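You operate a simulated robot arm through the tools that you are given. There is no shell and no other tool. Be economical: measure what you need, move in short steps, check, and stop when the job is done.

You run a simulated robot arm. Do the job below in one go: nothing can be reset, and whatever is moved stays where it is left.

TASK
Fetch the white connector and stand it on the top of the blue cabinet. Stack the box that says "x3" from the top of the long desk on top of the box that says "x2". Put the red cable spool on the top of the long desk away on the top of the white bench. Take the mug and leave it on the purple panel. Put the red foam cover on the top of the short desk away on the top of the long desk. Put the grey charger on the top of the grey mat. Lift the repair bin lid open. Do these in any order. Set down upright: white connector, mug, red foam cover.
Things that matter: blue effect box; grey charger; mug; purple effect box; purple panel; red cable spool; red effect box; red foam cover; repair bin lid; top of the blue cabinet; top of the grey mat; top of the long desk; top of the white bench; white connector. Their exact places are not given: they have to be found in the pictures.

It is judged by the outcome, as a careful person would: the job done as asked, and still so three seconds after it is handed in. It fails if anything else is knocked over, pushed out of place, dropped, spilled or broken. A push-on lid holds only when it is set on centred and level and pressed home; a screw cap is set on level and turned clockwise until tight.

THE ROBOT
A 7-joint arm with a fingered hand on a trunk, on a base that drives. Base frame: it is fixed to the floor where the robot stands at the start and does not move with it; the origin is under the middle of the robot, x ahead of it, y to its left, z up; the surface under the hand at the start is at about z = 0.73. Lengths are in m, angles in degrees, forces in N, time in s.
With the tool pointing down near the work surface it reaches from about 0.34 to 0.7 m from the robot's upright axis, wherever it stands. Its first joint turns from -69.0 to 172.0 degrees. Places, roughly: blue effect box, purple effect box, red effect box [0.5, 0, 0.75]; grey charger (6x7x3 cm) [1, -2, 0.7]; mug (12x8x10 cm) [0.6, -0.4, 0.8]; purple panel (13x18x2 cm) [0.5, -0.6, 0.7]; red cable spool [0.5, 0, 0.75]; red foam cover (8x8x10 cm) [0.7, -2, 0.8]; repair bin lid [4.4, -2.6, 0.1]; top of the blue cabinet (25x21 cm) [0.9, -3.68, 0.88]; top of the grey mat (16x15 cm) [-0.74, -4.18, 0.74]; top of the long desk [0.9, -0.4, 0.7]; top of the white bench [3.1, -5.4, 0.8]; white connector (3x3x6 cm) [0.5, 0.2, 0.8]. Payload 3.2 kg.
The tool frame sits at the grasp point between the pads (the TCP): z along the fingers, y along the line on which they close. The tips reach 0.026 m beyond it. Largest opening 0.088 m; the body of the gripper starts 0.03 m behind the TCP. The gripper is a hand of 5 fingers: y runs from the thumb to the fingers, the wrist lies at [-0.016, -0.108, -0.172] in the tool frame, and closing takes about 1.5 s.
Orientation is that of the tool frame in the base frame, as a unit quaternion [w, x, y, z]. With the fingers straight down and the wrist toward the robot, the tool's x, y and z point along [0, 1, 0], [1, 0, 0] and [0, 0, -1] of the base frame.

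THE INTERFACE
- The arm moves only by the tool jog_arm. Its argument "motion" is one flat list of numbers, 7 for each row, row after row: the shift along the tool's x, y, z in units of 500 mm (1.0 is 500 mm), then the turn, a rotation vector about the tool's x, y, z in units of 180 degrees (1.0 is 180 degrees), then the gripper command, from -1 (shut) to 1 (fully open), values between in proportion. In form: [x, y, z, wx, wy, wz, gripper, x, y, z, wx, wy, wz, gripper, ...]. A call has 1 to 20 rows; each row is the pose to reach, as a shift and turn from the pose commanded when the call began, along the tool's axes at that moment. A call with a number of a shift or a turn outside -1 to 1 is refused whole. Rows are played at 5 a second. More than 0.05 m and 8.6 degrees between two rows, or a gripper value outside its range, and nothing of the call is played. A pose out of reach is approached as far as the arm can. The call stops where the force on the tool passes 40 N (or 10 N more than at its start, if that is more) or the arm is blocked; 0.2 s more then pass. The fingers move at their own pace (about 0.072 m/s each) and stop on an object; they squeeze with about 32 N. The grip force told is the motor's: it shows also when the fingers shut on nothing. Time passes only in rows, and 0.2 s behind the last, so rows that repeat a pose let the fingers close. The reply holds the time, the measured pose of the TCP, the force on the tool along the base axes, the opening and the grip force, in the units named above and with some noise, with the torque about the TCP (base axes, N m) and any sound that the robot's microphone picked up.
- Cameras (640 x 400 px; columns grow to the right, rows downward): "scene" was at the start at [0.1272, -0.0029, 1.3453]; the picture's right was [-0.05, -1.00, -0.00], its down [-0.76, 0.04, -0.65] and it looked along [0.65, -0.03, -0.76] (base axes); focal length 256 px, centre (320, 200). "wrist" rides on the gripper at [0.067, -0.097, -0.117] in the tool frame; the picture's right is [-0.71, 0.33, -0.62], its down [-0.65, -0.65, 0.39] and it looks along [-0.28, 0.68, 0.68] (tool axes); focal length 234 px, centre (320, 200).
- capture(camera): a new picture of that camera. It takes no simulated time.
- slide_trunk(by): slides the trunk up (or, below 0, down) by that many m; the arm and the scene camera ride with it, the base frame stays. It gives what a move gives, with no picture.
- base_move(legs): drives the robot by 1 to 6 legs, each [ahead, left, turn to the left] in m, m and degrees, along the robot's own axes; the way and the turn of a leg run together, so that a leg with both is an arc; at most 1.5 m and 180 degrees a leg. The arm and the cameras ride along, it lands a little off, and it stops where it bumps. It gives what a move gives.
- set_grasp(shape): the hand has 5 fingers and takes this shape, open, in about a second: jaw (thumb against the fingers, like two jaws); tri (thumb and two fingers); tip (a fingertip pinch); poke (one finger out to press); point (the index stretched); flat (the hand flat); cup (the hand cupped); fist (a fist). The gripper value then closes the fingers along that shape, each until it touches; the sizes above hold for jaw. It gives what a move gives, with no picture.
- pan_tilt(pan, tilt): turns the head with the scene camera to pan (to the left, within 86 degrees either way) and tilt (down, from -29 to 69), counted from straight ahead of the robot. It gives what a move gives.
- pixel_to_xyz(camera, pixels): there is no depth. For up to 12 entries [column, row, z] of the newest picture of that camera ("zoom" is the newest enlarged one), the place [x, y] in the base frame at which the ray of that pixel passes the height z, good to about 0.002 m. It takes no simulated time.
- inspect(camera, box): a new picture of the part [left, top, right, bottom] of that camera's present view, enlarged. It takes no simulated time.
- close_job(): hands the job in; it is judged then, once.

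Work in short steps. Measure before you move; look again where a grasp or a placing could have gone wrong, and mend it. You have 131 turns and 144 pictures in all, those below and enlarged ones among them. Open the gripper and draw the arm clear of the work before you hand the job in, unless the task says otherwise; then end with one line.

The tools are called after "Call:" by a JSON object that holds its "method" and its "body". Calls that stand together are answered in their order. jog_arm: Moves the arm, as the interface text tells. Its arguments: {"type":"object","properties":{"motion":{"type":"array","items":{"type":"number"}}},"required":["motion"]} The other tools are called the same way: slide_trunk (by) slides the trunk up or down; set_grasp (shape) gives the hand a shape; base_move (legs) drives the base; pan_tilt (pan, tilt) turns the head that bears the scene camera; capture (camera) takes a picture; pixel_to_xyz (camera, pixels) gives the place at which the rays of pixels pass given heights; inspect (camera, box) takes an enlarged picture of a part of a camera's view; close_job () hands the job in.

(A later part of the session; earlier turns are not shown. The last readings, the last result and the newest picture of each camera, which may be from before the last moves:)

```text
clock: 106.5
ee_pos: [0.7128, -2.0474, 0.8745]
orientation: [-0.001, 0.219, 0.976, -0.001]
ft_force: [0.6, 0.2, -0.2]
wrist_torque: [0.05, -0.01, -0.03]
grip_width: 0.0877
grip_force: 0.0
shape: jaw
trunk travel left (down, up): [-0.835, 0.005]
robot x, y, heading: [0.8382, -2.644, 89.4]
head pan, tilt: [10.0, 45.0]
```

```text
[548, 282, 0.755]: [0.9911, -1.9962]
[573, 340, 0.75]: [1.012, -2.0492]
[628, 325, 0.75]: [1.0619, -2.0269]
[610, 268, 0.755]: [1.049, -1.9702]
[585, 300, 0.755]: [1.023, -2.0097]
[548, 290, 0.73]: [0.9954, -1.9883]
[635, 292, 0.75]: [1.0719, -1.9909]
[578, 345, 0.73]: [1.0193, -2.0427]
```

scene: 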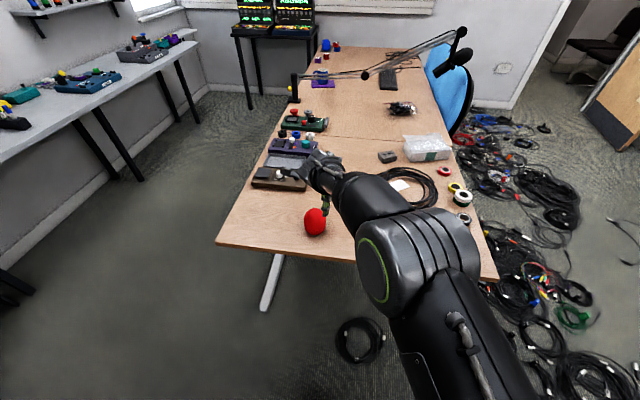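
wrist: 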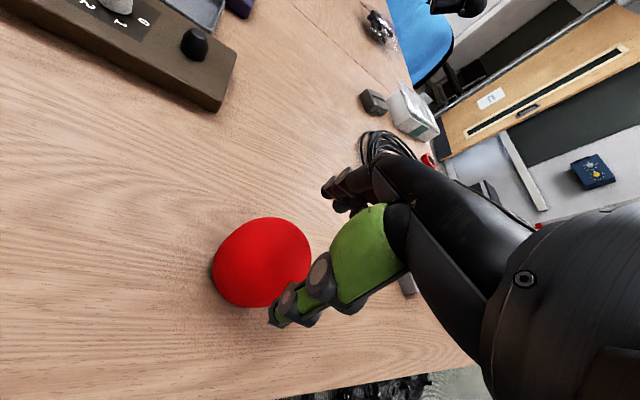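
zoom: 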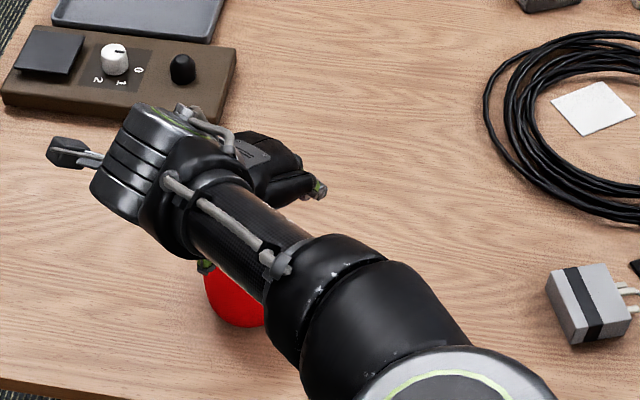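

Good alignment. Descend slowly.

Call:
{"method": "jog_arm", "body": {"motion": [0, 0, 0.03, 0, 0, 0, 1, 0, 0, 0.06, 0, 0, 0, 1, 0, 0, 0.09, 0, 0, 0, 1, 0, 0, 0.115, 0, 0, 0, 1, 0, 0, 0.135, 0, 0, 0, 1, 0, 0, 0.135, 0, 0, 0, 1]}}

Call:
{"method": "capture", "body": {"camera": "wrist"}}

```text
clock: 107.9
ee_pos: [0.7191, -2.0586, 0.8302]
orientation: [0.001, 0.218, 0.976, -0.001]
ft_force: [0.7, 0.1, 0.8]
wrist_torque: [0.01, 0.03, -0.02]
grip_width: 0.0881
grip_force: 0.0
shape: jaw
out of reach, approached as far as the arm can: row 1, 2, 3, 4, 5, 6
trunk travel left (down, up): [-0.835, 0.005]
robot x, y, heading: [0.8374, -2.6384, 89.4]
head pan, tilt: [10.0, 45.0]
```

```text
73 pictures are left
```

wrist: 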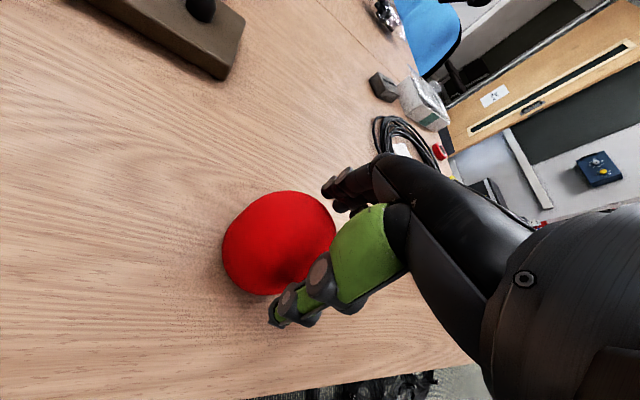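

The raised trunk limits reach. Raise the arm, lower the trunk 0.16, then re-read.

Call:
{"method": "jog_arm", "body": {"motion": [0, 0, -0.08, 0, 0, 0, 1, 0, 0, -0.16, 0, 0, 0, 1, 0, 0, -0.24, 0, 0, 0, 1, 0, 0, -0.32, 0, 0, 0, 1, 0, 0, -0.36, 0, 0, 0, 1]}}

Call:
{"method": "slide_trunk", "body": {"by": -0.13}}

```text
clock: 109.1
ee_pos: [0.7213, -2.0571, 1.0113]
orientation: [0.0, 0.218, 0.976, -0.001]
ft_force: [-0.2, 0.2, 0.5]
wrist_torque: [0.06, -0.02, 0.02]
grip_width: 0.0881
grip_force: 0.2
shape: jaw
trunk travel left (down, up): [-0.835, 0.005]
robot x, y, heading: [0.8414, -2.6397, 89.6]
head pan, tilt: [10.0, 45.0]
```

```text
clock: 110.6
ee_pos: [0.7209, -2.0588, 0.8818]
orientation: [0.0, 0.217, 0.976, 0.0]
ft_force: [0.5, -0.7, 0.4]
wrist_torque: [-0.01, -0.02, 0.02]
grip_width: 0.0881
grip_force: 0.1
shape: jaw
trunk travel left (down, up): [-0.705, 0.135]
robot x, y, heading: [0.8376, -2.6396, 89.6]
head pan, tilt: [10.0, 45.0]
```

Correct laterally (−9, +13 mm) and descend slowly.

Call:
{"method": "jog_arm", "body": {"motion": [0.0273, 0.0159, 0, 0, 0, 0, 1, 0.0273, 0.0159, 0.03, 0, 0, 0, 1, 0.0273, 0.0159, 0.06, 0, 0, 0, 1, 0.0273, 0.0159, 0.09, 0, 0, 0, 1, 0.0273, 0.0159, 0.12, 0, 0, 0, 1, 0.0273, 0.0159, 0.14, 0, 0, 0, 1, 0.0273, 0.0159, 0.14, 0, 0, 0, 1]}}

Call:
{"method": "capture", "body": {"camera": "wrist"}}

```text
clock: 112.2
ee_pos: [0.712, -2.046, 0.8132]
orientation: [-0.001, 0.217, 0.976, 0.0]
ft_force: [-0.2, 0.4, -0.2]
wrist_torque: [0.01, -0.01, 0.02]
grip_width: 0.0879
grip_force: 0.0
shape: jaw
trunk travel left (down, up): [-0.705, 0.135]
robot x, y, heading: [0.838, -2.6383, 89.6]
head pan, tilt: [10.0, 45.0]
```

```text
72 pictures are left
```

wrist: 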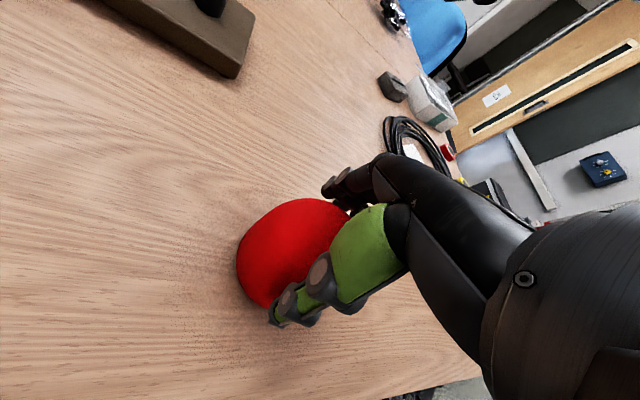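

No contact yet; descend further to ~0.795.

Call:
{"method": "jog_arm", "body": {"motion": [0, 0, 0.012, 0, 0, 0, 1, 0, 0, 0.024, 0, 0, 0, 1, 0, 0, 0.036, 0, 0, 0, 1, 0, 0, 0.036, 0, 0, 0, 1]}}

Call:
{"method": "inspect", "body": {"camera": "wrist", "box": [200, 150, 420, 340]}}

```text
clock: 113.2
ee_pos: [0.7127, -2.0444, 0.7956]
orientation: [0.0, 0.218, 0.976, 0.001]
ft_force: [0.2, 1.2, 7.5]
wrist_torque: [0.07, -0.01, 0.06]
grip_width: 0.0879
grip_force: 0.0
shape: jaw
trunk travel left (down, up): [-0.705, 0.135]
robot x, y, heading: [0.8381, -2.6401, 89.8]
head pan, tilt: [10.0, 45.0]
```

```text
2.11 times, centred on (310, 245) of wrist
```

zoom: 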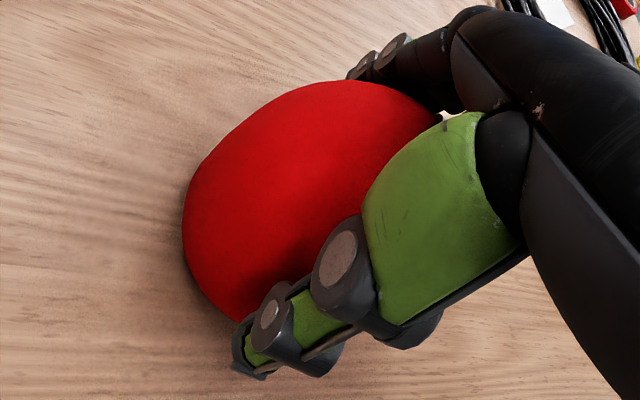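

Light contact (7.5 N) with the palm on the dome; fingers around. Back up 3 mm and close.

Call:
{"method": "jog_arm", "body": {"motion": [0, 0, -0.006, 0, 0, 0, 1, 0, 0, -0.006, 0, 0, 0, -1, 0, 0, -0.006, 0, 0, 0, -1, 0, 0, -0.006, 0, 0, 0, -1, 0, 0, -0.006, 0, 0, 0, -1, 0, 0, -0.006, 0, 0, 0, -1, 0, 0, -0.006, 0, 0, 0, -1]}}

Call:
{"method": "inspect", "body": {"camera": "wrist", "box": [200, 150, 420, 340]}}

```text
clock: 114.8
ee_pos: [0.7109, -2.0456, 0.7974]
orientation: [0.001, 0.218, 0.976, -0.001]
ft_force: [0.3, 1.0, 0.3]
wrist_torque: [0.0, -0.01, 0.0]
grip_width: 0.0767
grip_force: 31.7
shape: jaw
trunk travel left (down, up): [-0.705, 0.135]
robot x, y, heading: [0.838, -2.6424, 89.6]
head pan, tilt: [10.0, 45.0]
```

```text
2.11 times, centred on (310, 245) of wrist
```

zoom: 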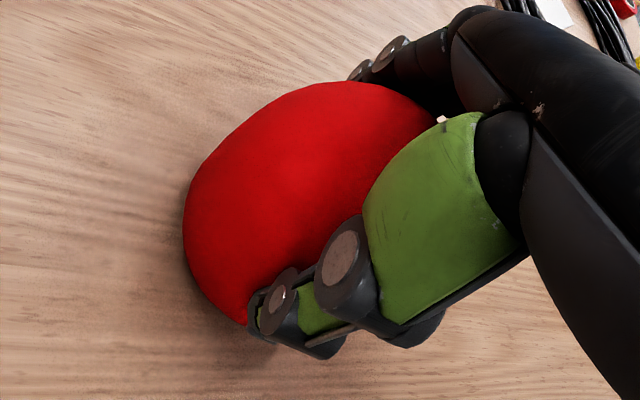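

Gripped at 0.077. Lift, then drive out: back 0.15, strafe to x≈−0.25, forward along the corridor, and turn to face the long desk.

Call:
{"method": "jog_arm", "body": {"motion": [0, 0, -0.08, 0, 0, 0, -1, 0, 0, -0.16, 0, 0, 0, -1, 0, 0, -0.24, 0, 0, 0, -1, 0, 0, -0.32, 0, 0, 0, -1, 0, 0, -0.32, 0, 0, 0, -1]}}

Call:
{"method": "base_move", "body": {"legs": [[-0.15, 0, 0], [0, 1.1, 0], [1.2, 0, 0], [1.0, 0, 0]]}}

Call:
{"method": "pan_tilt", "body": {"pan": -40, "tilt": 40}}

Call:
{"method": "capture", "body": {"camera": "scene"}}

```text
clock: 116.0
ee_pos: [0.715, -2.0412, 0.955]
orientation: [0.0, 0.22, 0.975, -0.002]
ft_force: [-0.6, 0.7, 0.1]
wrist_torque: [-0.03, 0.0, -0.02]
grip_width: 0.0763
grip_force: 32.0
shape: jaw
trunk travel left (down, up): [-0.705, 0.135]
robot x, y, heading: [0.8395, -2.6394, 89.7]
head pan, tilt: [10.0, 45.0]
```

```text
clock: 133.1
ee_pos: [-0.3398, 0.0077, 0.957]
orientation: [-0.003, 0.228, 0.974, -0.001]
ft_force: [0.3, 0.1, 0.5]
wrist_torque: [0.0, -0.02, -0.03]
grip_width: 0.0765
grip_force: 32.4
shape: jaw
trunk travel left (down, up): [-0.705, 0.135]
robot x, y, heading: [-0.2255, -0.5913, 88.6]
head pan, tilt: [10.0, 45.0]
```

```text
clock: 134.2
ee_pos: [-0.3402, 0.0066, 0.9574]
orientation: [-0.002, 0.228, 0.974, -0.002]
ft_force: [0.8, 0.1, -0.1]
wrist_torque: [-0.01, -0.01, 0.01]
grip_width: 0.0764
grip_force: 31.9
shape: jaw
trunk travel left (down, up): [-0.705, 0.135]
robot x, y, heading: [-0.2219, -0.5943, 89.1]
head pan, tilt: [-40.0, 40.0]
```

```text
69 pictures are left
```

scene: 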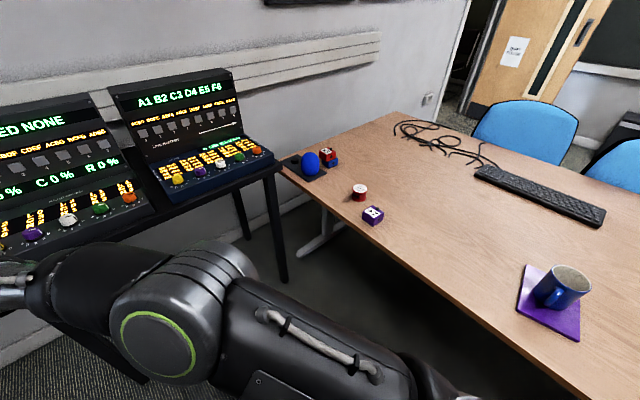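

Shift 0.15 m away from the desk, turn right 90°, strafe left and come forward to face the free area.

Call:
{"method": "base_move", "body": {"legs": [[0, 0.15, 0], [0, 0, -89], [0, 0.35, 0], [0.27, 0, 0]]}}

Call:
{"method": "pan_tilt", "body": {"pan": -5, "tilt": 52}}

Call:
{"method": "capture", "body": {"camera": "scene"}}

Call:
{"method": "capture", "body": {"camera": "wrist"}}

```text
clock: 142.7
ee_pos: [0.4808, -0.0861, 0.9578]
orientation: [-0.003, 0.837, 0.548, 0.0]
ft_force: [0.9, 0.7, -0.7]
wrist_torque: [0.01, 0.01, 0.04]
grip_width: 0.0763
grip_force: 31.9
shape: jaw
trunk travel left (down, up): [-0.705, 0.135]
robot x, y, heading: [-0.1139, -0.2316, 1.7]
head pan, tilt: [-40.0, 40.0]
```

```text
clock: 143.7
ee_pos: [0.4799, -0.0863, 0.9586]
orientation: [-0.003, 0.837, 0.547, 0.002]
ft_force: [-0.4, -0.5, -0.2]
wrist_torque: [0.0, 0.01, -0.01]
grip_width: 0.0761
grip_force: 32.2
shape: jaw
trunk travel left (down, up): [-0.705, 0.135]
robot x, y, heading: [-0.114, -0.2278, 1.8]
head pan, tilt: [-5.0, 52.0]
```

```text
68 pictures are left
```

scene: 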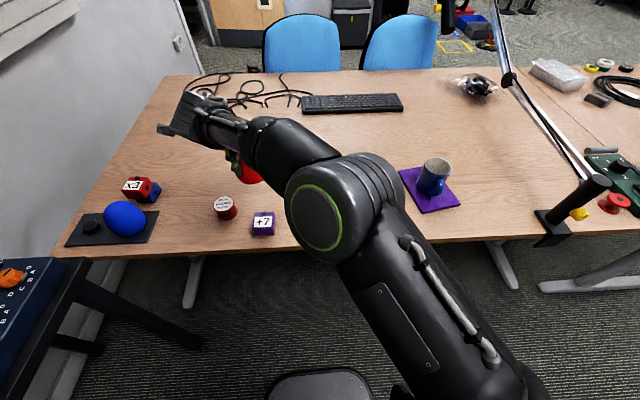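

```text
67 pictures are left
```

wrist: 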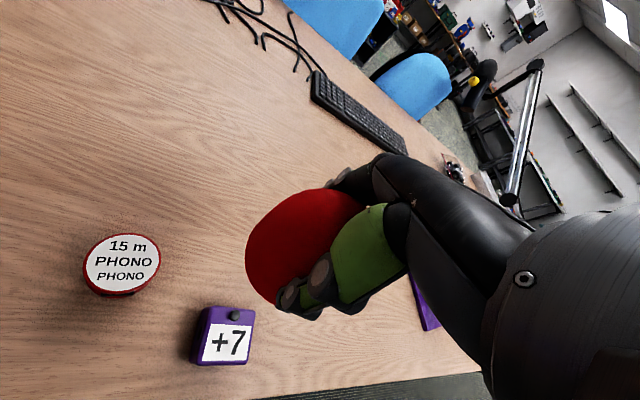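

Free area at about (0.56, −0.26). Move there, lowering to z≈0.82.

Call:
{"method": "jog_arm", "body": {"motion": [-0.05, 0.057, 0, 0, 0, 0, -1, -0.1, 0.114, 0, 0, 0, 0, -1, -0.15, 0.17, 0, 0, 0, 0, -1, -0.2, 0.227, 0, 0, 0, 0, -1, -0.247, 0.283, 0, 0, 0, 0, -1, -0.247, 0.283, 0.08, 0, 0, 0, -1, -0.247, 0.283, 0.16, 0, 0, 0, -1, -0.247, 0.283, 0.23, 0, 0, 0, -1, -0.247, 0.283, 0.27, 0, 0, 0, -1, -0.247, 0.283, 0.27, 0, 0, 0, -1]}}

Call:
{"method": "inspect", "body": {"camera": "wrist", "box": [180, 130, 420, 340]}}

```text
clock: 145.9
ee_pos: [0.5607, -0.2552, 0.8221]
orientation: [-0.003, 0.837, 0.548, 0.0]
ft_force: [-0.4, 0.2, 0.2]
wrist_torque: [-0.01, -0.02, 0.0]
grip_width: 0.0762
grip_force: 31.8
shape: jaw
trunk travel left (down, up): [-0.705, 0.135]
robot x, y, heading: [-0.1172, -0.232, 1.9]
head pan, tilt: [-5.0, 52.0]
```

```text
1.90 times, centred on (300, 235) of wrist
```

zoom: 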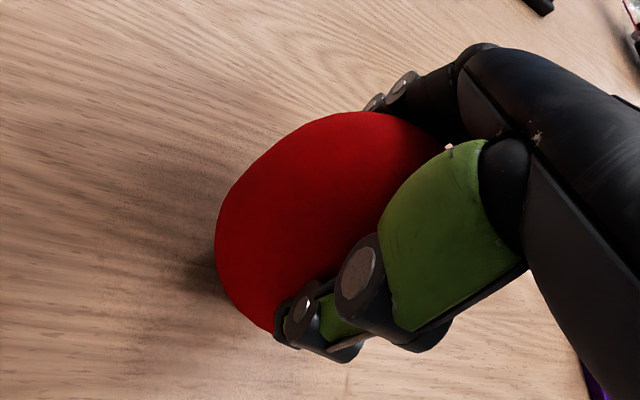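

Lower to z≈0.80 with small steps.

Call:
{"method": "jog_arm", "body": {"motion": [0, 0, 0.016, 0, 0, 0, -1, 0, 0, 0.032, 0, 0, 0, -1, 0, 0, 0.042, 0, 0, 0, -1, 0, 0, 0.046, 0, 0, 0, -1, 0, 0, 0.046, 0, 0, 0, -1]}}

```text
clock: 147.1
ee_pos: [0.5603, -0.255, 0.7986]
orientation: [-0.003, 0.837, 0.548, 0.001]
ft_force: [0.0, 0.1, 0.3]
wrist_torque: [0.02, -0.02, -0.01]
grip_width: 0.0759
grip_force: 32.3
shape: jaw
trunk travel left (down, up): [-0.705, 0.135]
robot x, y, heading: [-0.1158, -0.2334, 2.0]
head pan, tilt: [-5.0, 52.0]
```

Call:
{"method": "jog_arm", "body": {"motion": [0, 0, 0.003, 0, 0, 0, -1, 0, 0, 0.006, 0, 0, 0, -1, 0, 0, 0.006, 0, 0, 0, -1]}}

```text
clock: 147.9
ee_pos: [0.5587, -0.2549, 0.7969]
orientation: [-0.002, 0.837, 0.548, 0.002]
ft_force: [0.0, -0.7, 3.8]
wrist_torque: [-0.02, -0.16, -0.03]
grip_width: 0.0757
grip_force: 32.3
shape: jaw
trunk travel left (down, up): [-0.705, 0.135]
robot x, y, heading: [-0.1135, -0.2293, 1.9]
head pan, tilt: [-5.0, 52.0]
```

Contact (3.8 N). Open and rise.

Call:
{"method": "jog_arm", "body": {"motion": [0, 0, 0, 0, 0, 0, -0.2, 0, 0, 0, 0, 0, 0, 0.4, 0, 0, 0, 0, 0, 0, 1, 0, 0, 0, 0, 0, 0, 1, 0, 0, 0, 0, 0, 0, 1, 0, 0, -0.04, 0, 0, 0, 1, 0, 0, -0.1, 0, 0, 0, 1, 0, 0, -0.17, 0, 0, 0, 1, 0, 0, -0.24, 0, 0, 0, 1, 0, 0, -0.28, 0, 0, 0, 1]}}

Call:
{"method": "capture", "body": {"camera": "wrist"}}

Call:
{"method": "capture", "body": {"camera": "scene"}}

```text
clock: 150.1
ee_pos: [0.5609, -0.2534, 0.9362]
orientation: [-0.002, 0.836, 0.548, 0.001]
ft_force: [0.0, 0.6, 1.0]
wrist_torque: [0.01, 0.01, -0.03]
grip_width: 0.0878
grip_force: 0.0
shape: jaw
trunk travel left (down, up): [-0.705, 0.135]
robot x, y, heading: [-0.115, -0.2316, 1.8]
head pan, tilt: [-5.0, 52.0]
```

```text
65 pictures are left
```

wrist: 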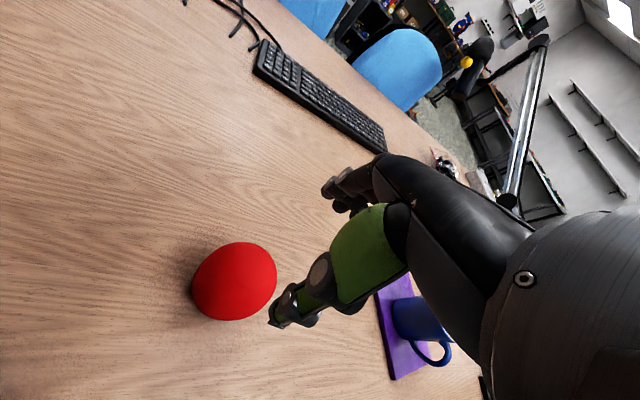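

```text
64 pictures are left
```

scene: 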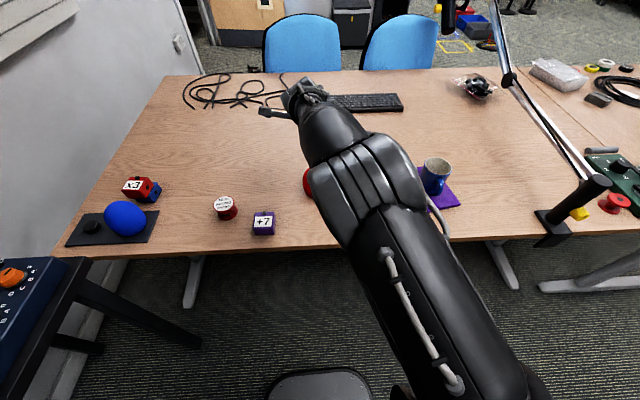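

Foam placed. Strafe left 0.17 m toward the spool and measure it.

Call:
{"method": "base_move", "body": {"legs": [[0, 0.17, 0]]}}

Call:
{"method": "inspect", "body": {"camera": "scene", "box": [220, 170, 360, 260]}}

Call:
{"method": "capture", "body": {"camera": "wrist"}}

```text
clock: 151.6
ee_pos: [0.5541, -0.0837, 0.9363]
orientation: [-0.003, 0.837, 0.547, 0.0]
ft_force: [-0.4, 1.2, 0.4]
wrist_torque: [-0.04, -0.02, 0.03]
grip_width: 0.0879
grip_force: 0.1
shape: jaw
trunk travel left (down, up): [-0.705, 0.135]
robot x, y, heading: [-0.1178, -0.0608, 1.6]
head pan, tilt: [-5.0, 52.0]
```

```text
4.44 times, centred on (290, 215) of scene
```

zoom: 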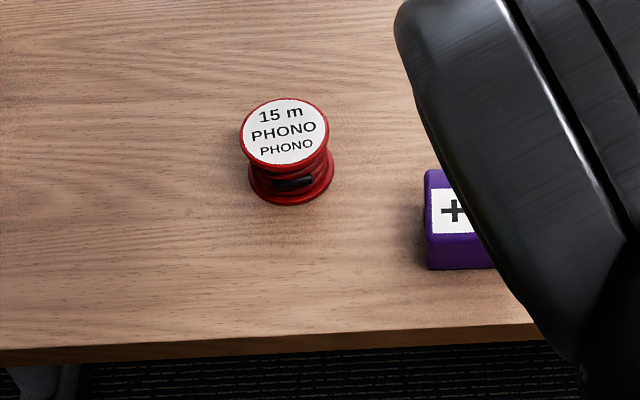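

```text
62 pictures are left
```

wrist: 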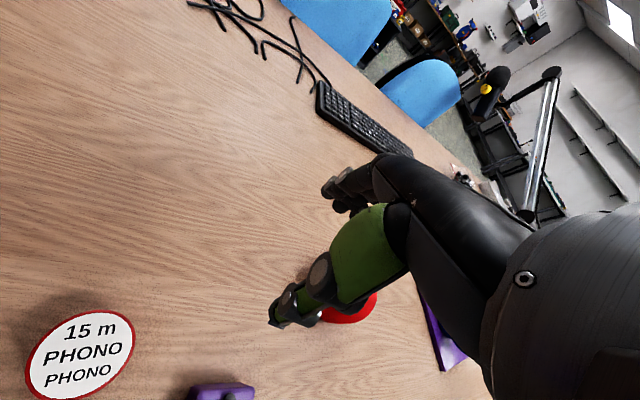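

Call:
{"method": "pixel_to_xyz", "body": {"camera": "zoom", "pixels": [[239, 138, 0.77], [329, 132, 0.77], [284, 97, 0.77], [284, 167, 0.77], [284, 132, 0.765], [284, 132, 0.775], [250, 182, 0.733], [334, 175, 0.733], [290, 206, 0.73]]}}

Call:
{"method": "pixel_to_xyz", "body": {"camera": "wrist", "pixels": [[79, 356, 0.77], [79, 356, 0.765], [79, 356, 0.775], [79, 356, 0.78]]}}

```text
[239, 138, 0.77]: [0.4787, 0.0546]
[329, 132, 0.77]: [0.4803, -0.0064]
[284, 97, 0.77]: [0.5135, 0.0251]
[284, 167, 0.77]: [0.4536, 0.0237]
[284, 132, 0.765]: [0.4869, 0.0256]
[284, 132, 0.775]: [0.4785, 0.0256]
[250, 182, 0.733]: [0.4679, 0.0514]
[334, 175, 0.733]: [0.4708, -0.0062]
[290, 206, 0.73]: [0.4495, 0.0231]
```

```text
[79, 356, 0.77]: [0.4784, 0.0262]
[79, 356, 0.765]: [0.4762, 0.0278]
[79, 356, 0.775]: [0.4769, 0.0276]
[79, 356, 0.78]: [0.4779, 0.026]
```

Spool: ⌀6 cm, height 4.5 cm, centre (0.479, 0.024). Move above, then look.

Call:
{"method": "jog_arm", "body": {"motion": [0.046, -0.075, 0.02, 0, 0, 0, 1, 0.092, -0.15, 0.05, 0, 0, 0, 1, 0.1377, -0.224, 0.1, 0, 0, 0, 1, 0.1377, -0.224, 0.18, 0, 0, 0, 1, 0.1377, -0.224, 0.23, 0, 0, 0, 1, 0.1377, -0.224, 0.23, 0, 0, 0, 1]}}

Call:
{"method": "capture", "body": {"camera": "wrist"}}

```text
refused: row 3 steps farther than a row can; nothing moved
```

```text
61 pictures are left
```

wrist: 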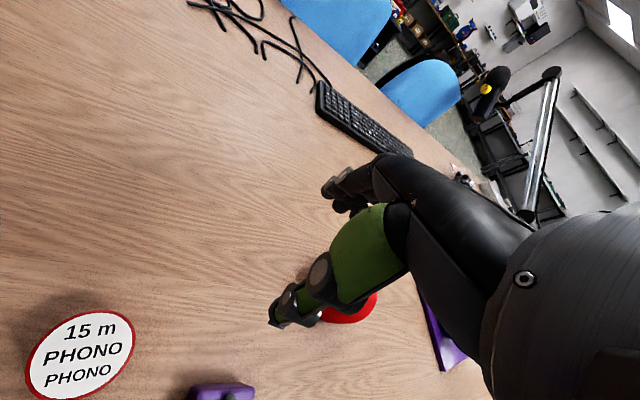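

The step was too long; I use smaller rows.

Call:
{"method": "jog_arm", "body": {"motion": [0.035, -0.056, 0.01, 0, 0, 0, 1, 0.07, -0.112, 0.03, 0, 0, 0, 1, 0.105, -0.168, 0.05, 0, 0, 0, 1, 0.1377, -0.224, 0.08, 0, 0, 0, 1, 0.1377, -0.224, 0.15, 0, 0, 0, 1, 0.1377, -0.224, 0.21, 0, 0, 0, 1, 0.1377, -0.224, 0.21, 0, 0, 0, 1]}}

Call:
{"method": "capture", "body": {"camera": "wrist"}}

```text
clock: 153.2
ee_pos: [0.4799, 0.0243, 0.8326]
orientation: [-0.002, 0.837, 0.548, 0.001]
ft_force: [0.6, 0.9, 0.3]
wrist_torque: [-0.03, -0.02, -0.01]
grip_width: 0.0878
grip_force: 0.1
shape: jaw
trunk travel left (down, up): [-0.705, 0.135]
robot x, y, heading: [-0.1178, -0.0645, 1.7]
head pan, tilt: [-5.0, 52.0]
```

```text
60 pictures are left
```

wrist: 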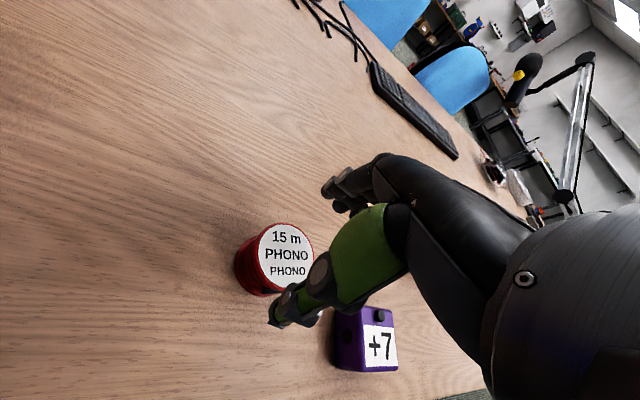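

Aligned. Descend to z≈0.767 and close.

Call:
{"method": "jog_arm", "body": {"motion": [0, 0, 0.05, 0, 0, 0, 1, 0, 0, 0.1, 0, 0, 0, 1, 0, 0, 0.13, 0, 0, 0, 1, 0, 0, 0.13, 0, 0, 0, 1, 0, 0, 0.13, 0, 0, 0, -1, 0, 0, 0.13, 0, 0, 0, -1, 0, 0, 0.13, 0, 0, 0, -1, 0, 0, 0.13, 0, 0, 0, -1, 0, 0, 0.13, 0, 0, 0, -1, 0, 0, 0.13, 0, 0, 0, -1]}}

Call:
{"method": "inspect", "body": {"camera": "wrist", "box": [200, 150, 420, 340]}}

```text
clock: 155.4
ee_pos: [0.48, 0.0246, 0.7671]
orientation: [-0.002, 0.837, 0.547, 0.0]
ft_force: [-0.1, 0.6, 1.9]
wrist_torque: [0.05, 0.09, -0.05]
grip_width: 0.0544
grip_force: 32.3
shape: jaw
trunk travel left (down, up): [-0.705, 0.135]
robot x, y, heading: [-0.1197, -0.0589, 1.7]
head pan, tilt: [-5.0, 52.0]
```

```text
2.11 times, centred on (310, 245) of wrist
```

zoom: 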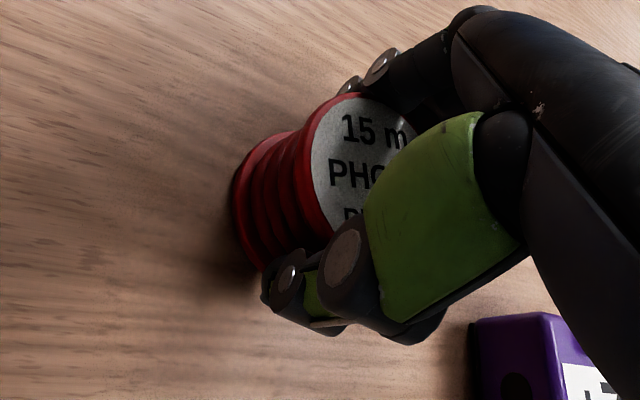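

Gripped at 0.054. Lift, raise the trunk, back away and drive down the corridor.

Call:
{"method": "jog_arm", "body": {"motion": [0, 0, -0.08, 0, 0, 0, -1, 0, 0, -0.16, 0, 0, 0, -1, 0, 0, -0.24, 0, 0, 0, -1, 0, 0, -0.3, 0, 0, 0, -1]}}

Call:
{"method": "slide_trunk", "body": {"by": 0.08}}

Call:
{"method": "base_move", "body": {"legs": [[-0.23, 0, 0], [0, 0, -91.7], [1.4, 0.12, 0], [1.4, 0, 0], [0, 0, 90]]}}

Call:
{"method": "pan_tilt", "body": {"pan": -10, "tilt": 22}}

Call:
{"method": "capture", "body": {"camera": "scene"}}

```text
clock: 156.4
ee_pos: [0.4813, 0.0107, 0.9093]
orientation: [-0.011, 0.844, 0.536, -0.006]
ft_force: [-0.4, 0.3, -0.5]
wrist_torque: [0.01, 0.02, 0.0]
grip_width: 0.0541
grip_force: 31.7
shape: jaw
trunk travel left (down, up): [-0.705, 0.135]
robot x, y, heading: [-0.1218, -0.0608, 1.8]
head pan, tilt: [-5.0, 52.0]
```

```text
clock: 157.6
ee_pos: [0.4835, 0.0133, 0.9954]
orientation: [-0.013, 0.843, 0.538, -0.001]
ft_force: [-0.3, 0.2, -1.7]
wrist_torque: [-0.02, 0.02, -0.01]
grip_width: 0.0541
grip_force: 32.4
shape: jaw
trunk travel left (down, up): [-0.785, 0.055]
robot x, y, heading: [-0.1233, -0.0631, 1.3]
head pan, tilt: [-5.0, 52.0]
```

```text
clock: 180.2
ee_pos: [0.3606, -2.8069, 0.9989]
orientation: [-0.013, 0.853, 0.521, 0.004]
ft_force: [-0.5, -0.4, -1.4]
wrist_torque: [-0.01, -0.03, -0.01]
grip_width: 0.0538
grip_force: 31.6
shape: jaw
trunk travel left (down, up): [-0.785, 0.055]
robot x, y, heading: [-0.242, -2.8605, -0.3]
head pan, tilt: [-5.0, 52.0]
```

```text
clock: 181.2
ee_pos: [0.3611, -2.8083, 0.999]
orientation: [-0.016, 0.854, 0.52, 0.004]
ft_force: [0.3, -0.4, -1.0]
wrist_torque: [-0.03, -0.02, -0.02]
grip_width: 0.0534
grip_force: 32.2
shape: jaw
trunk travel left (down, up): [-0.785, 0.055]
robot x, y, heading: [-0.2469, -2.8595, -0.2]
head pan, tilt: [-10.0, 22.0]
```

```text
58 pictures are left
```

scene: 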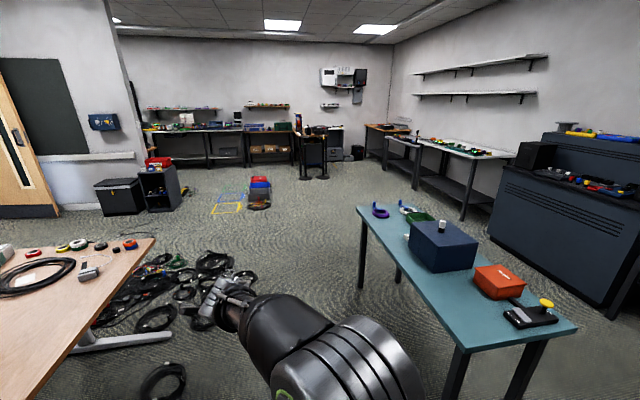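

Call:
{"method": "pixel_to_xyz", "body": {"camera": "scene", "pixels": [[160, 330, 0], [205, 325, 0], [240, 290, 0], [255, 272, 0], [165, 395, 0], [258, 205, 0], [464, 218, 0], [386, 168, 0], [465, 158, 0.78], [392, 138, 0.78], [515, 153, 0.78], [415, 205, 0.0]]}}

Call:
{"method": "inspect", "body": {"camera": "scene", "box": [380, 110, 540, 230]}}

Call:
{"method": "inspect", "body": {"camera": "scene", "box": [200, 160, 300, 230]}}

```text
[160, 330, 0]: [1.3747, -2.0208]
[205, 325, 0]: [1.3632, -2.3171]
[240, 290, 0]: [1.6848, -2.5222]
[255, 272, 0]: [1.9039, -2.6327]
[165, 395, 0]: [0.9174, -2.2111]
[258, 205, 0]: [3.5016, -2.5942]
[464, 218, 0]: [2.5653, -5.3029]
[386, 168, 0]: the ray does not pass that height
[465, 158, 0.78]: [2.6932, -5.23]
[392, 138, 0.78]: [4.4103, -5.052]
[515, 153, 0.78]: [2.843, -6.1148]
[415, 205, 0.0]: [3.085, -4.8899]
```

```text
3.33 times, centred on (460, 170) of scene
```

zoom: 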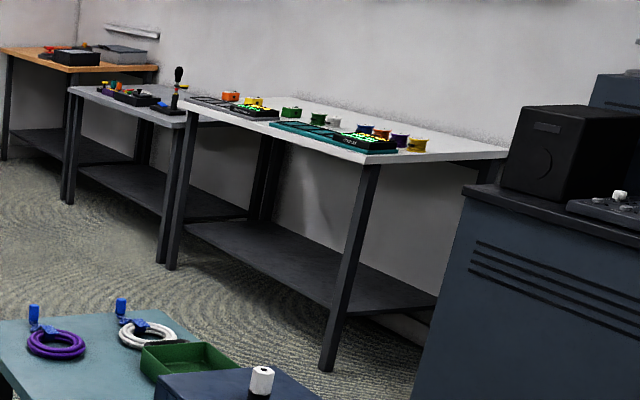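

```text
5.71 times, centred on (250, 195) of scene
```

zoom: 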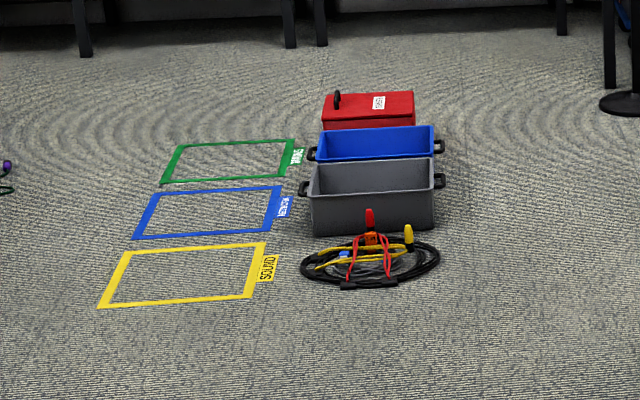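

The white bench (spools on it) front edge is near y≈−5.2. I drive past the teal table to about (3.05, −4.45) facing the bench.

Call:
{"method": "base_move", "body": {"legs": [[1.3, -0.12, 0], [1.3, 0, 0], [0, 0, -90], [1.45, 0.6, 0]]}}

Call:
{"method": "pan_tilt", "body": {"pan": 5, "tilt": 35}}

Call:
{"method": "capture", "body": {"camera": "scene"}}

```text
refused: leg 4 is longer than a leg can be; nothing moved
```

```text
clock: 181.9
ee_pos: [0.3609, -2.8094, 1.0]
orientation: [-0.015, 0.854, 0.52, 0.006]
ft_force: [0.3, -0.7, -1.9]
wrist_torque: [0.03, -0.04, -0.02]
grip_width: 0.0536
grip_force: 32.4
shape: jaw
trunk travel left (down, up): [-0.785, 0.055]
robot x, y, heading: [-0.2469, -2.8588, -0.2]
head pan, tilt: [5.0, 35.0]
```

```text
55 pictures are left
```

scene: 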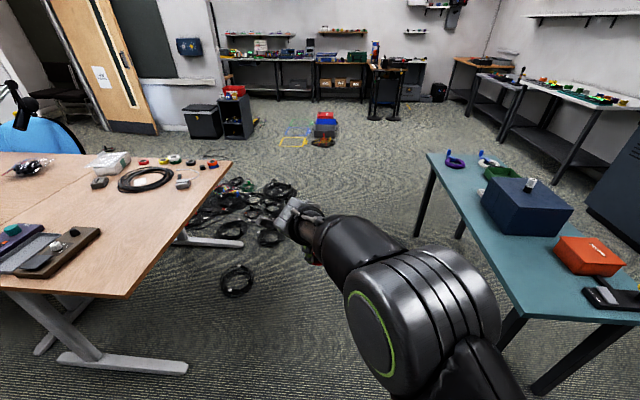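

Leg 4 was too long; split it.

Call:
{"method": "base_move", "body": {"legs": [[1.3, -0.12, 0], [1.3, 0, 0], [0, 0, -90], [0.75, 0.3, 0], [0.7, 0.3, 0]]}}

Call:
{"method": "capture", "body": {"camera": "scene"}}

```text
clock: 206.1
ee_pos: [2.9506, -5.108, 0.9981]
orientation: [-0.007, 0.969, -0.248, 0.014]
ft_force: [-0.1, 0.2, -1.1]
wrist_torque: [0.01, -0.01, 0.01]
grip_width: 0.0531
grip_force: 31.7
shape: jaw
trunk travel left (down, up): [-0.785, 0.055]
robot x, y, heading: [2.9153, -4.5003, -91.7]
head pan, tilt: [5.0, 35.0]
```

```text
54 pictures are left
```

scene: 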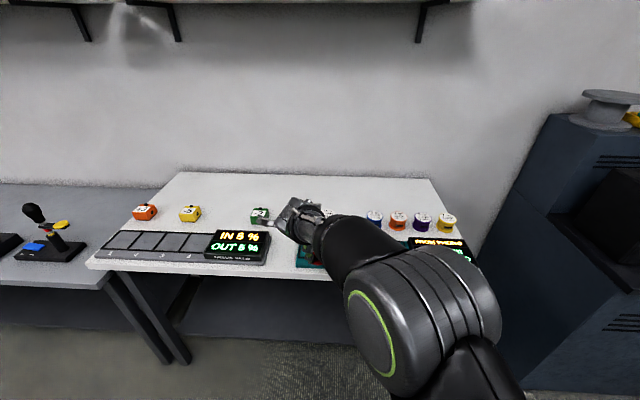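

Call:
{"method": "inspect", "body": {"camera": "scene", "box": [80, 160, 480, 280]}}

Call:
{"method": "pixel_to_xyz", "body": {"camera": "scene", "pixels": [[88, 262, 0.78], [180, 173, 0.78], [430, 180, 0.78], [270, 264, 0.78], [145, 220, 0.78], [190, 221, 0.78], [258, 222, 0.78], [375, 226, 0.78], [120, 232, 0.78], [225, 200, 0.78], [280, 185, 0.78], [300, 235, 0.78]]}}

```text
1.60 times, centred on (280, 220) of scene
```

zoom: 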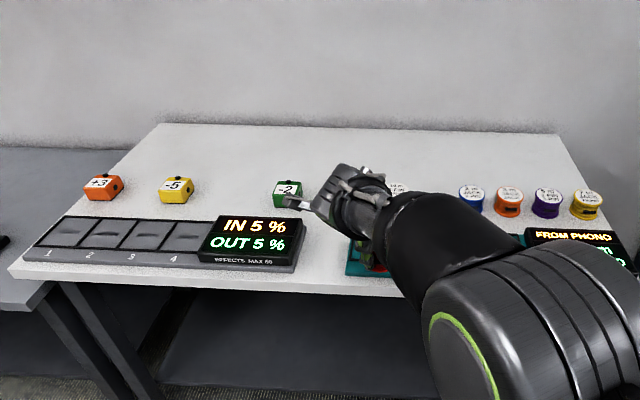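

```text
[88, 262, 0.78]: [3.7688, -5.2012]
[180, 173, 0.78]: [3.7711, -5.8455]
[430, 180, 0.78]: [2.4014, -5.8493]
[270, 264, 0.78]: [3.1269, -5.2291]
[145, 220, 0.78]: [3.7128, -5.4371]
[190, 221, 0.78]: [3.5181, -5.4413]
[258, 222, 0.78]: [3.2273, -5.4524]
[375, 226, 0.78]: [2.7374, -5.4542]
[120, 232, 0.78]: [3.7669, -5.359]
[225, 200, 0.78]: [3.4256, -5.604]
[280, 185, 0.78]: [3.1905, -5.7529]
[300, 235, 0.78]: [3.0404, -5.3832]
```

Free gap on the bench at about (3.37, −5.46) between the yellow and green boxes. Drive there.

Call:
{"method": "base_move", "body": {"legs": [[0, 0.43, 1.7], [0.34, 0, 0]]}}

Call:
{"method": "pan_tilt", "body": {"pan": 5, "tilt": 50}}

Call:
{"method": "capture", "body": {"camera": "scene"}}

Call:
{"method": "capture", "body": {"camera": "wrist"}}

```text
clock: 210.5
ee_pos: [3.4004, -5.4526, 0.9999]
orientation: [-0.007, 0.972, -0.233, 0.015]
ft_force: [0.3, -1.0, -1.4]
wrist_torque: [0.02, 0.0, 0.01]
grip_width: 0.0531
grip_force: 32.3
shape: jaw
trunk travel left (down, up): [-0.785, 0.055]
robot x, y, heading: [3.3435, -4.8437, -90.0]
head pan, tilt: [5.0, 35.0]
```

```text
clock: 211.3
ee_pos: [3.4005, -5.451, 0.9987]
orientation: [-0.007, 0.972, -0.233, 0.014]
ft_force: [-0.7, -0.5, -0.9]
wrist_torque: [0.04, 0.01, -0.01]
grip_width: 0.0533
grip_force: 32.1
shape: jaw
trunk travel left (down, up): [-0.785, 0.055]
robot x, y, heading: [3.3463, -4.8434, -89.8]
head pan, tilt: [5.0, 50.0]
```

```text
52 pictures are left
```

scene: 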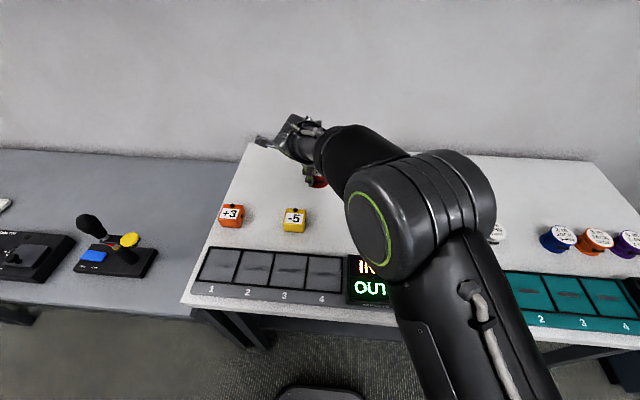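

```text
51 pictures are left
```

wrist: 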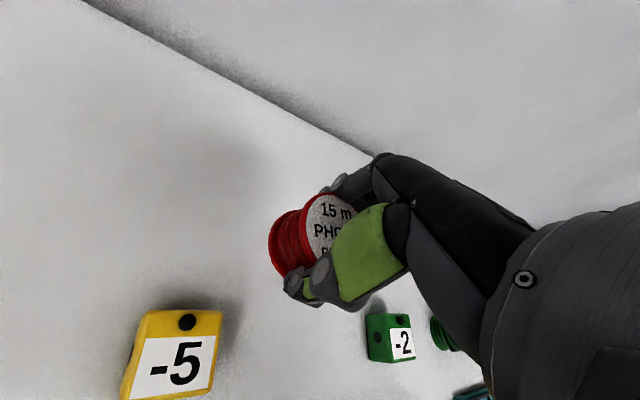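

Between the boxes. Level, shift 5 cm back, and lower to z≈0.86.

Call:
{"method": "jog_arm", "body": {"motion": [0, 0.056, 0, -0.003, -0.004, 0, -1, 0, 0.112, 0, -0.0064, -0.0076, 0, -1, 0, 0.112, 0.08, -0.0064, -0.0076, 0, -1, 0, 0.112, 0.16, -0.0064, -0.0076, 0, -1, 0, 0.112, 0.23, -0.0064, -0.0076, 0, -1, 0, 0.112, 0.28, -0.0064, -0.0076, 0, -1, 0, 0.112, 0.28, -0.0064, -0.0076, 0, -1]}}

Call:
{"method": "capture", "body": {"camera": "wrist"}}

Call:
{"method": "capture", "body": {"camera": "scene"}}

```text
clock: 212.7
ee_pos: [3.3816, -5.5075, 0.883]
orientation: [0.02, 0.972, -0.232, 0.007]
ft_force: [1.5, 5.0, 24.3]
wrist_torque: [1.0, -0.16, -0.02]
grip_width: 0.0536
grip_force: 32.5
shape: jaw
trunk travel left (down, up): [-0.785, 0.055]
robot x, y, heading: [3.3405, -4.8448, -90.0]
head pan, tilt: [5.0, 50.0]
stopped in row 6: the force on the tool passed its limit at 48 N (the readings are from after the stop); the commanded pose is now the measured one
```

```text
50 pictures are left
```

wrist: 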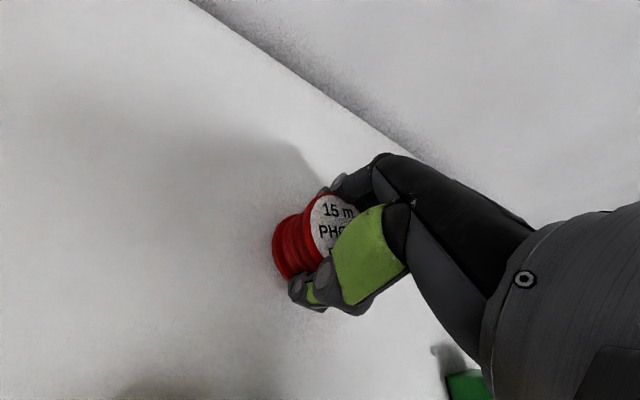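

```text
49 pictures are left
```

scene: 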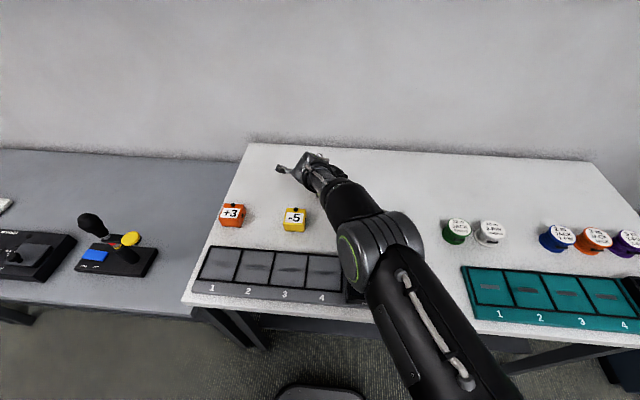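

Stopped by 48 N at z=0.883 — higher than expected. I check the true bench height by comparing the yellow box position from this viewpoint.

Call:
{"method": "pixel_to_xyz", "body": {"camera": "scene", "pixels": [[248, 143, 0.78], [248, 143, 0.84], [180, 300, 0.78], [180, 300, 0.84], [295, 231, 0.78], [295, 231, 0.84], [588, 161, 0.78], [588, 161, 0.84]]}}

Call:
{"method": "inspect", "body": {"camera": "wrist", "box": [220, 150, 420, 330]}}

Call:
{"method": "inspect", "body": {"camera": "scene", "box": [260, 130, 420, 260]}}

```text
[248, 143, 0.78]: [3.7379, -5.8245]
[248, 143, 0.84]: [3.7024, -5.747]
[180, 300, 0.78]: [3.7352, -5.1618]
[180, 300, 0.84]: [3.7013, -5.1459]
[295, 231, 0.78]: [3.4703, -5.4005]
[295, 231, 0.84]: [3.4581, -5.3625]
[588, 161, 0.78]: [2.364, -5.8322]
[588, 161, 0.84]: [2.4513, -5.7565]
```

```text
2.22 times, centred on (320, 240) of wrist
```

zoom: 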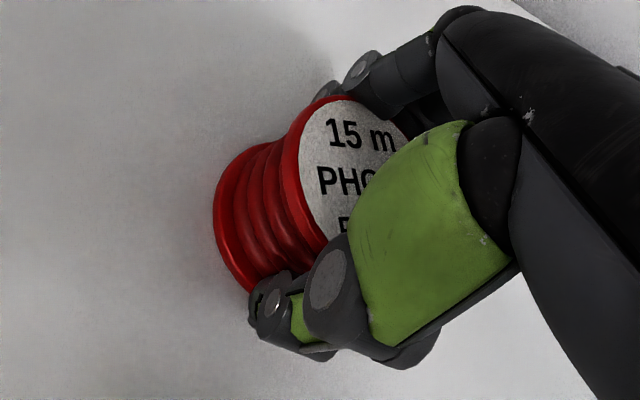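

```text
3.08 times, centred on (340, 195) of scene
```

zoom: 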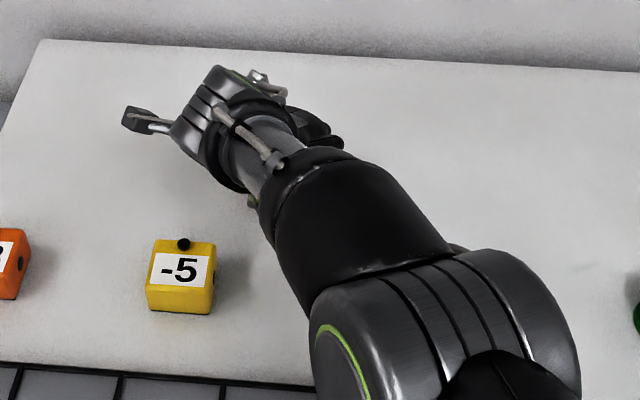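

Parallax suggests the bench is at z≈0.82–0.845, so this is likely bench contact, slightly pressed. Raise 2 cm and re-level.

Call:
{"method": "jog_arm", "body": {"motion": [0, 0, -0.02, 0, 0, 0, -1, 0, 0, -0.04, 0.0113, -0.0072, 0, -1, 0, 0, -0.04, 0.0113, -0.0072, 0, -1]}}

Call:
{"method": "capture", "body": {"camera": "wrist"}}

```text
clock: 213.5
ee_pos: [3.3804, -5.5082, 0.894]
orientation: [-0.007, 0.973, -0.233, -0.003]
ft_force: [-0.6, 0.6, -1.0]
wrist_torque: [-0.02, 0.01, 0.0]
grip_width: 0.0531
grip_force: 32.2
shape: jaw
trunk travel left (down, up): [-0.785, 0.055]
robot x, y, heading: [3.3405, -4.849, -89.8]
head pan, tilt: [5.0, 50.0]
```

```text
46 pictures are left
```

wrist: 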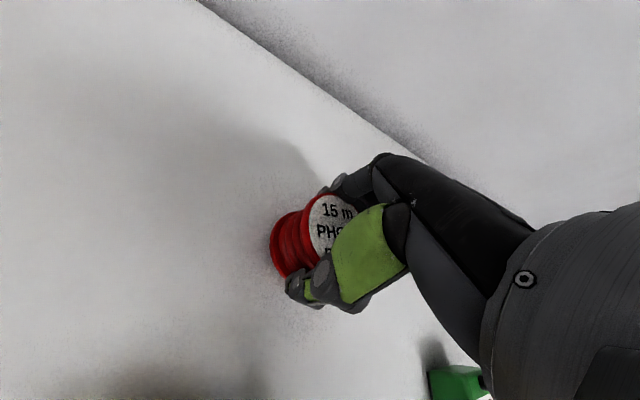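

Free again at 0.894 and nearly level. Lower in small steps to find contact.

Call:
{"method": "jog_arm", "body": {"motion": [0, 0, 0.006, 0, 0, 0, -1, 0, 0, 0.012, 0, 0, 0, -1, 0, 0, 0.016, 0, 0, 0, -1, 0, 0, 0.016, 0, 0, 0, -1]}}

```text
clock: 214.5
ee_pos: [3.3805, -5.5074, 0.8872]
orientation: [-0.006, 0.973, -0.232, -0.002]
ft_force: [-0.1, -0.2, -1.5]
wrist_torque: [-0.03, -0.01, -0.03]
grip_width: 0.0524
grip_force: 31.9
shape: jaw
trunk travel left (down, up): [-0.785, 0.055]
robot x, y, heading: [3.3436, -4.8454, -89.8]
head pan, tilt: [5.0, 50.0]
```

Call:
{"method": "jog_arm", "body": {"motion": [0, 0, 0.004, 0, 0, 0, -1, 0, 0, 0.008, 0, 0, 0, -1, 0, 0, 0.01, 0, 0, 0, -1, 0, 0, 0.01, 0, 0, 0, -1]}}

```text
clock: 215.5
ee_pos: [3.382, -5.507, 0.8841]
orientation: [-0.005, 0.973, -0.232, -0.001]
ft_force: [0.4, -2.3, 4.4]
wrist_torque: [0.12, 0.02, -0.01]
grip_width: 0.053
grip_force: 32.3
shape: jaw
trunk travel left (down, up): [-0.785, 0.055]
robot x, y, heading: [3.3471, -4.8454, -89.9]
head pan, tilt: [5.0, 50.0]
```

Contact repeats at 0.884 (bench ≈0.847). Press 1 mm more and release, then rise.

Call:
{"method": "jog_arm", "body": {"motion": [0, 0, 0.003, 0, 0, 0, -1, 0, 0, 0.003, 0, 0, 0, -0.2, 0, 0, 0.002, 0, 0, 0, 0.4, 0, 0, 0, 0, 0, 0, 1, 0, 0, 0, 0, 0, 0, 1, 0, 0, 0, 0, 0, 0, 1, 0, 0, -0.05, 0, 0, 0, 1, 0, 0, -0.12, 0, 0, 0, 1, 0, 0, -0.2, 0, 0, 0, 1]}}

Call:
{"method": "capture", "body": {"camera": "wrist"}}

```text
clock: 217.5
ee_pos: [3.381, -5.5075, 0.9837]
orientation: [-0.005, 0.973, -0.232, -0.003]
ft_force: [-1.3, -0.1, -0.4]
wrist_torque: [-0.01, 0.03, -0.04]
grip_width: 0.0878
grip_force: 0.0
shape: jaw
trunk travel left (down, up): [-0.785, 0.055]
robot x, y, heading: [3.3427, -4.8431, -89.8]
head pan, tilt: [5.0, 50.0]
```

```text
45 pictures are left
```

wrist: 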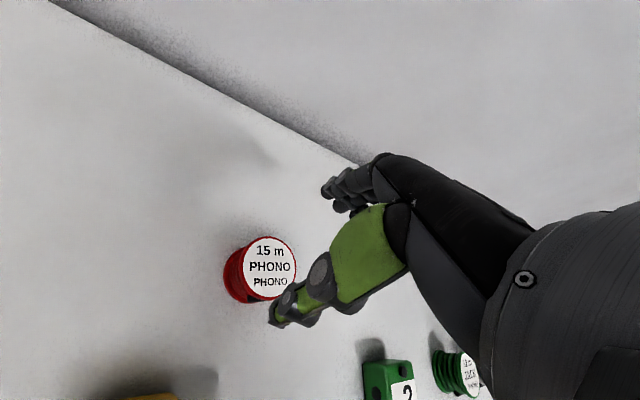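

Spool stands on the bench. Back away and turn left to look at the bins.

Call:
{"method": "base_move", "body": {"legs": [[-0.6, 0, 0], [0, 0, 90], [0, 0, 60]]}}

Call:
{"method": "pan_tilt", "body": {"pan": 0, "tilt": 35}}

Call:
{"method": "capture", "body": {"camera": "scene"}}

```text
clock: 227.3
ee_pos: [3.6497, -3.6583, 0.984]
orientation: [0.001, 0.48, 0.877, -0.007]
ft_force: [-0.4, -0.6, 0.4]
wrist_torque: [-0.01, -0.01, -0.01]
grip_width: 0.088
grip_force: 0.0
shape: jaw
trunk travel left (down, up): [-0.785, 0.055]
robot x, y, heading: [3.3427, -4.245, 59.7]
head pan, tilt: [5.0, 50.0]
```

```text
clock: 228.1
ee_pos: [3.6493, -3.6574, 0.9842]
orientation: [0.001, 0.48, 0.877, -0.006]
ft_force: [0.2, 0.7, -0.4]
wrist_torque: [-0.02, 0.02, -0.03]
grip_width: 0.0878
grip_force: 0.0
shape: jaw
trunk travel left (down, up): [-0.785, 0.055]
robot x, y, heading: [3.3456, -4.2454, 59.6]
head pan, tilt: [0.0, 35.0]
```

```text
44 pictures are left
```

scene: 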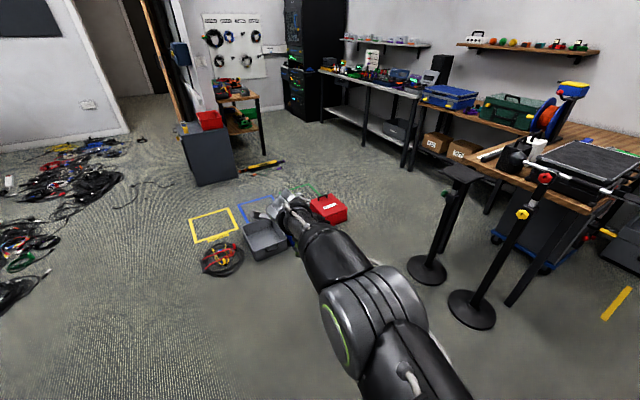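

Call:
{"method": "pixel_to_xyz", "body": {"camera": "scene", "pixels": [[328, 205, 0.12], [330, 222, 0.0], [265, 258, 0.0], [425, 278, 0.0], [470, 318, 0.0], [215, 270, 0.0], [345, 212, 0.12]]}}

Call:
{"method": "inspect", "body": {"camera": "scene", "box": [200, 170, 380, 280]}}

```text
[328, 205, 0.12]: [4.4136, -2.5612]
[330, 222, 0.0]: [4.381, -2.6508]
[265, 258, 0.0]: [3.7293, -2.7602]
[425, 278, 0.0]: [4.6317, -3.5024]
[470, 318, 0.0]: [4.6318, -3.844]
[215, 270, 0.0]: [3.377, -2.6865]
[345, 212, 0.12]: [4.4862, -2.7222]
```

```text
3.56 times, centred on (290, 225) of scene
```

zoom: 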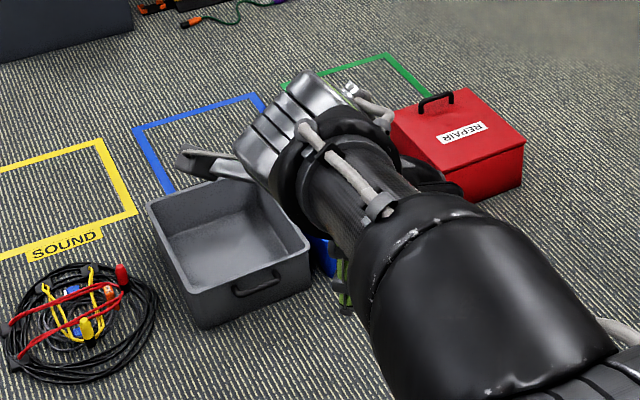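

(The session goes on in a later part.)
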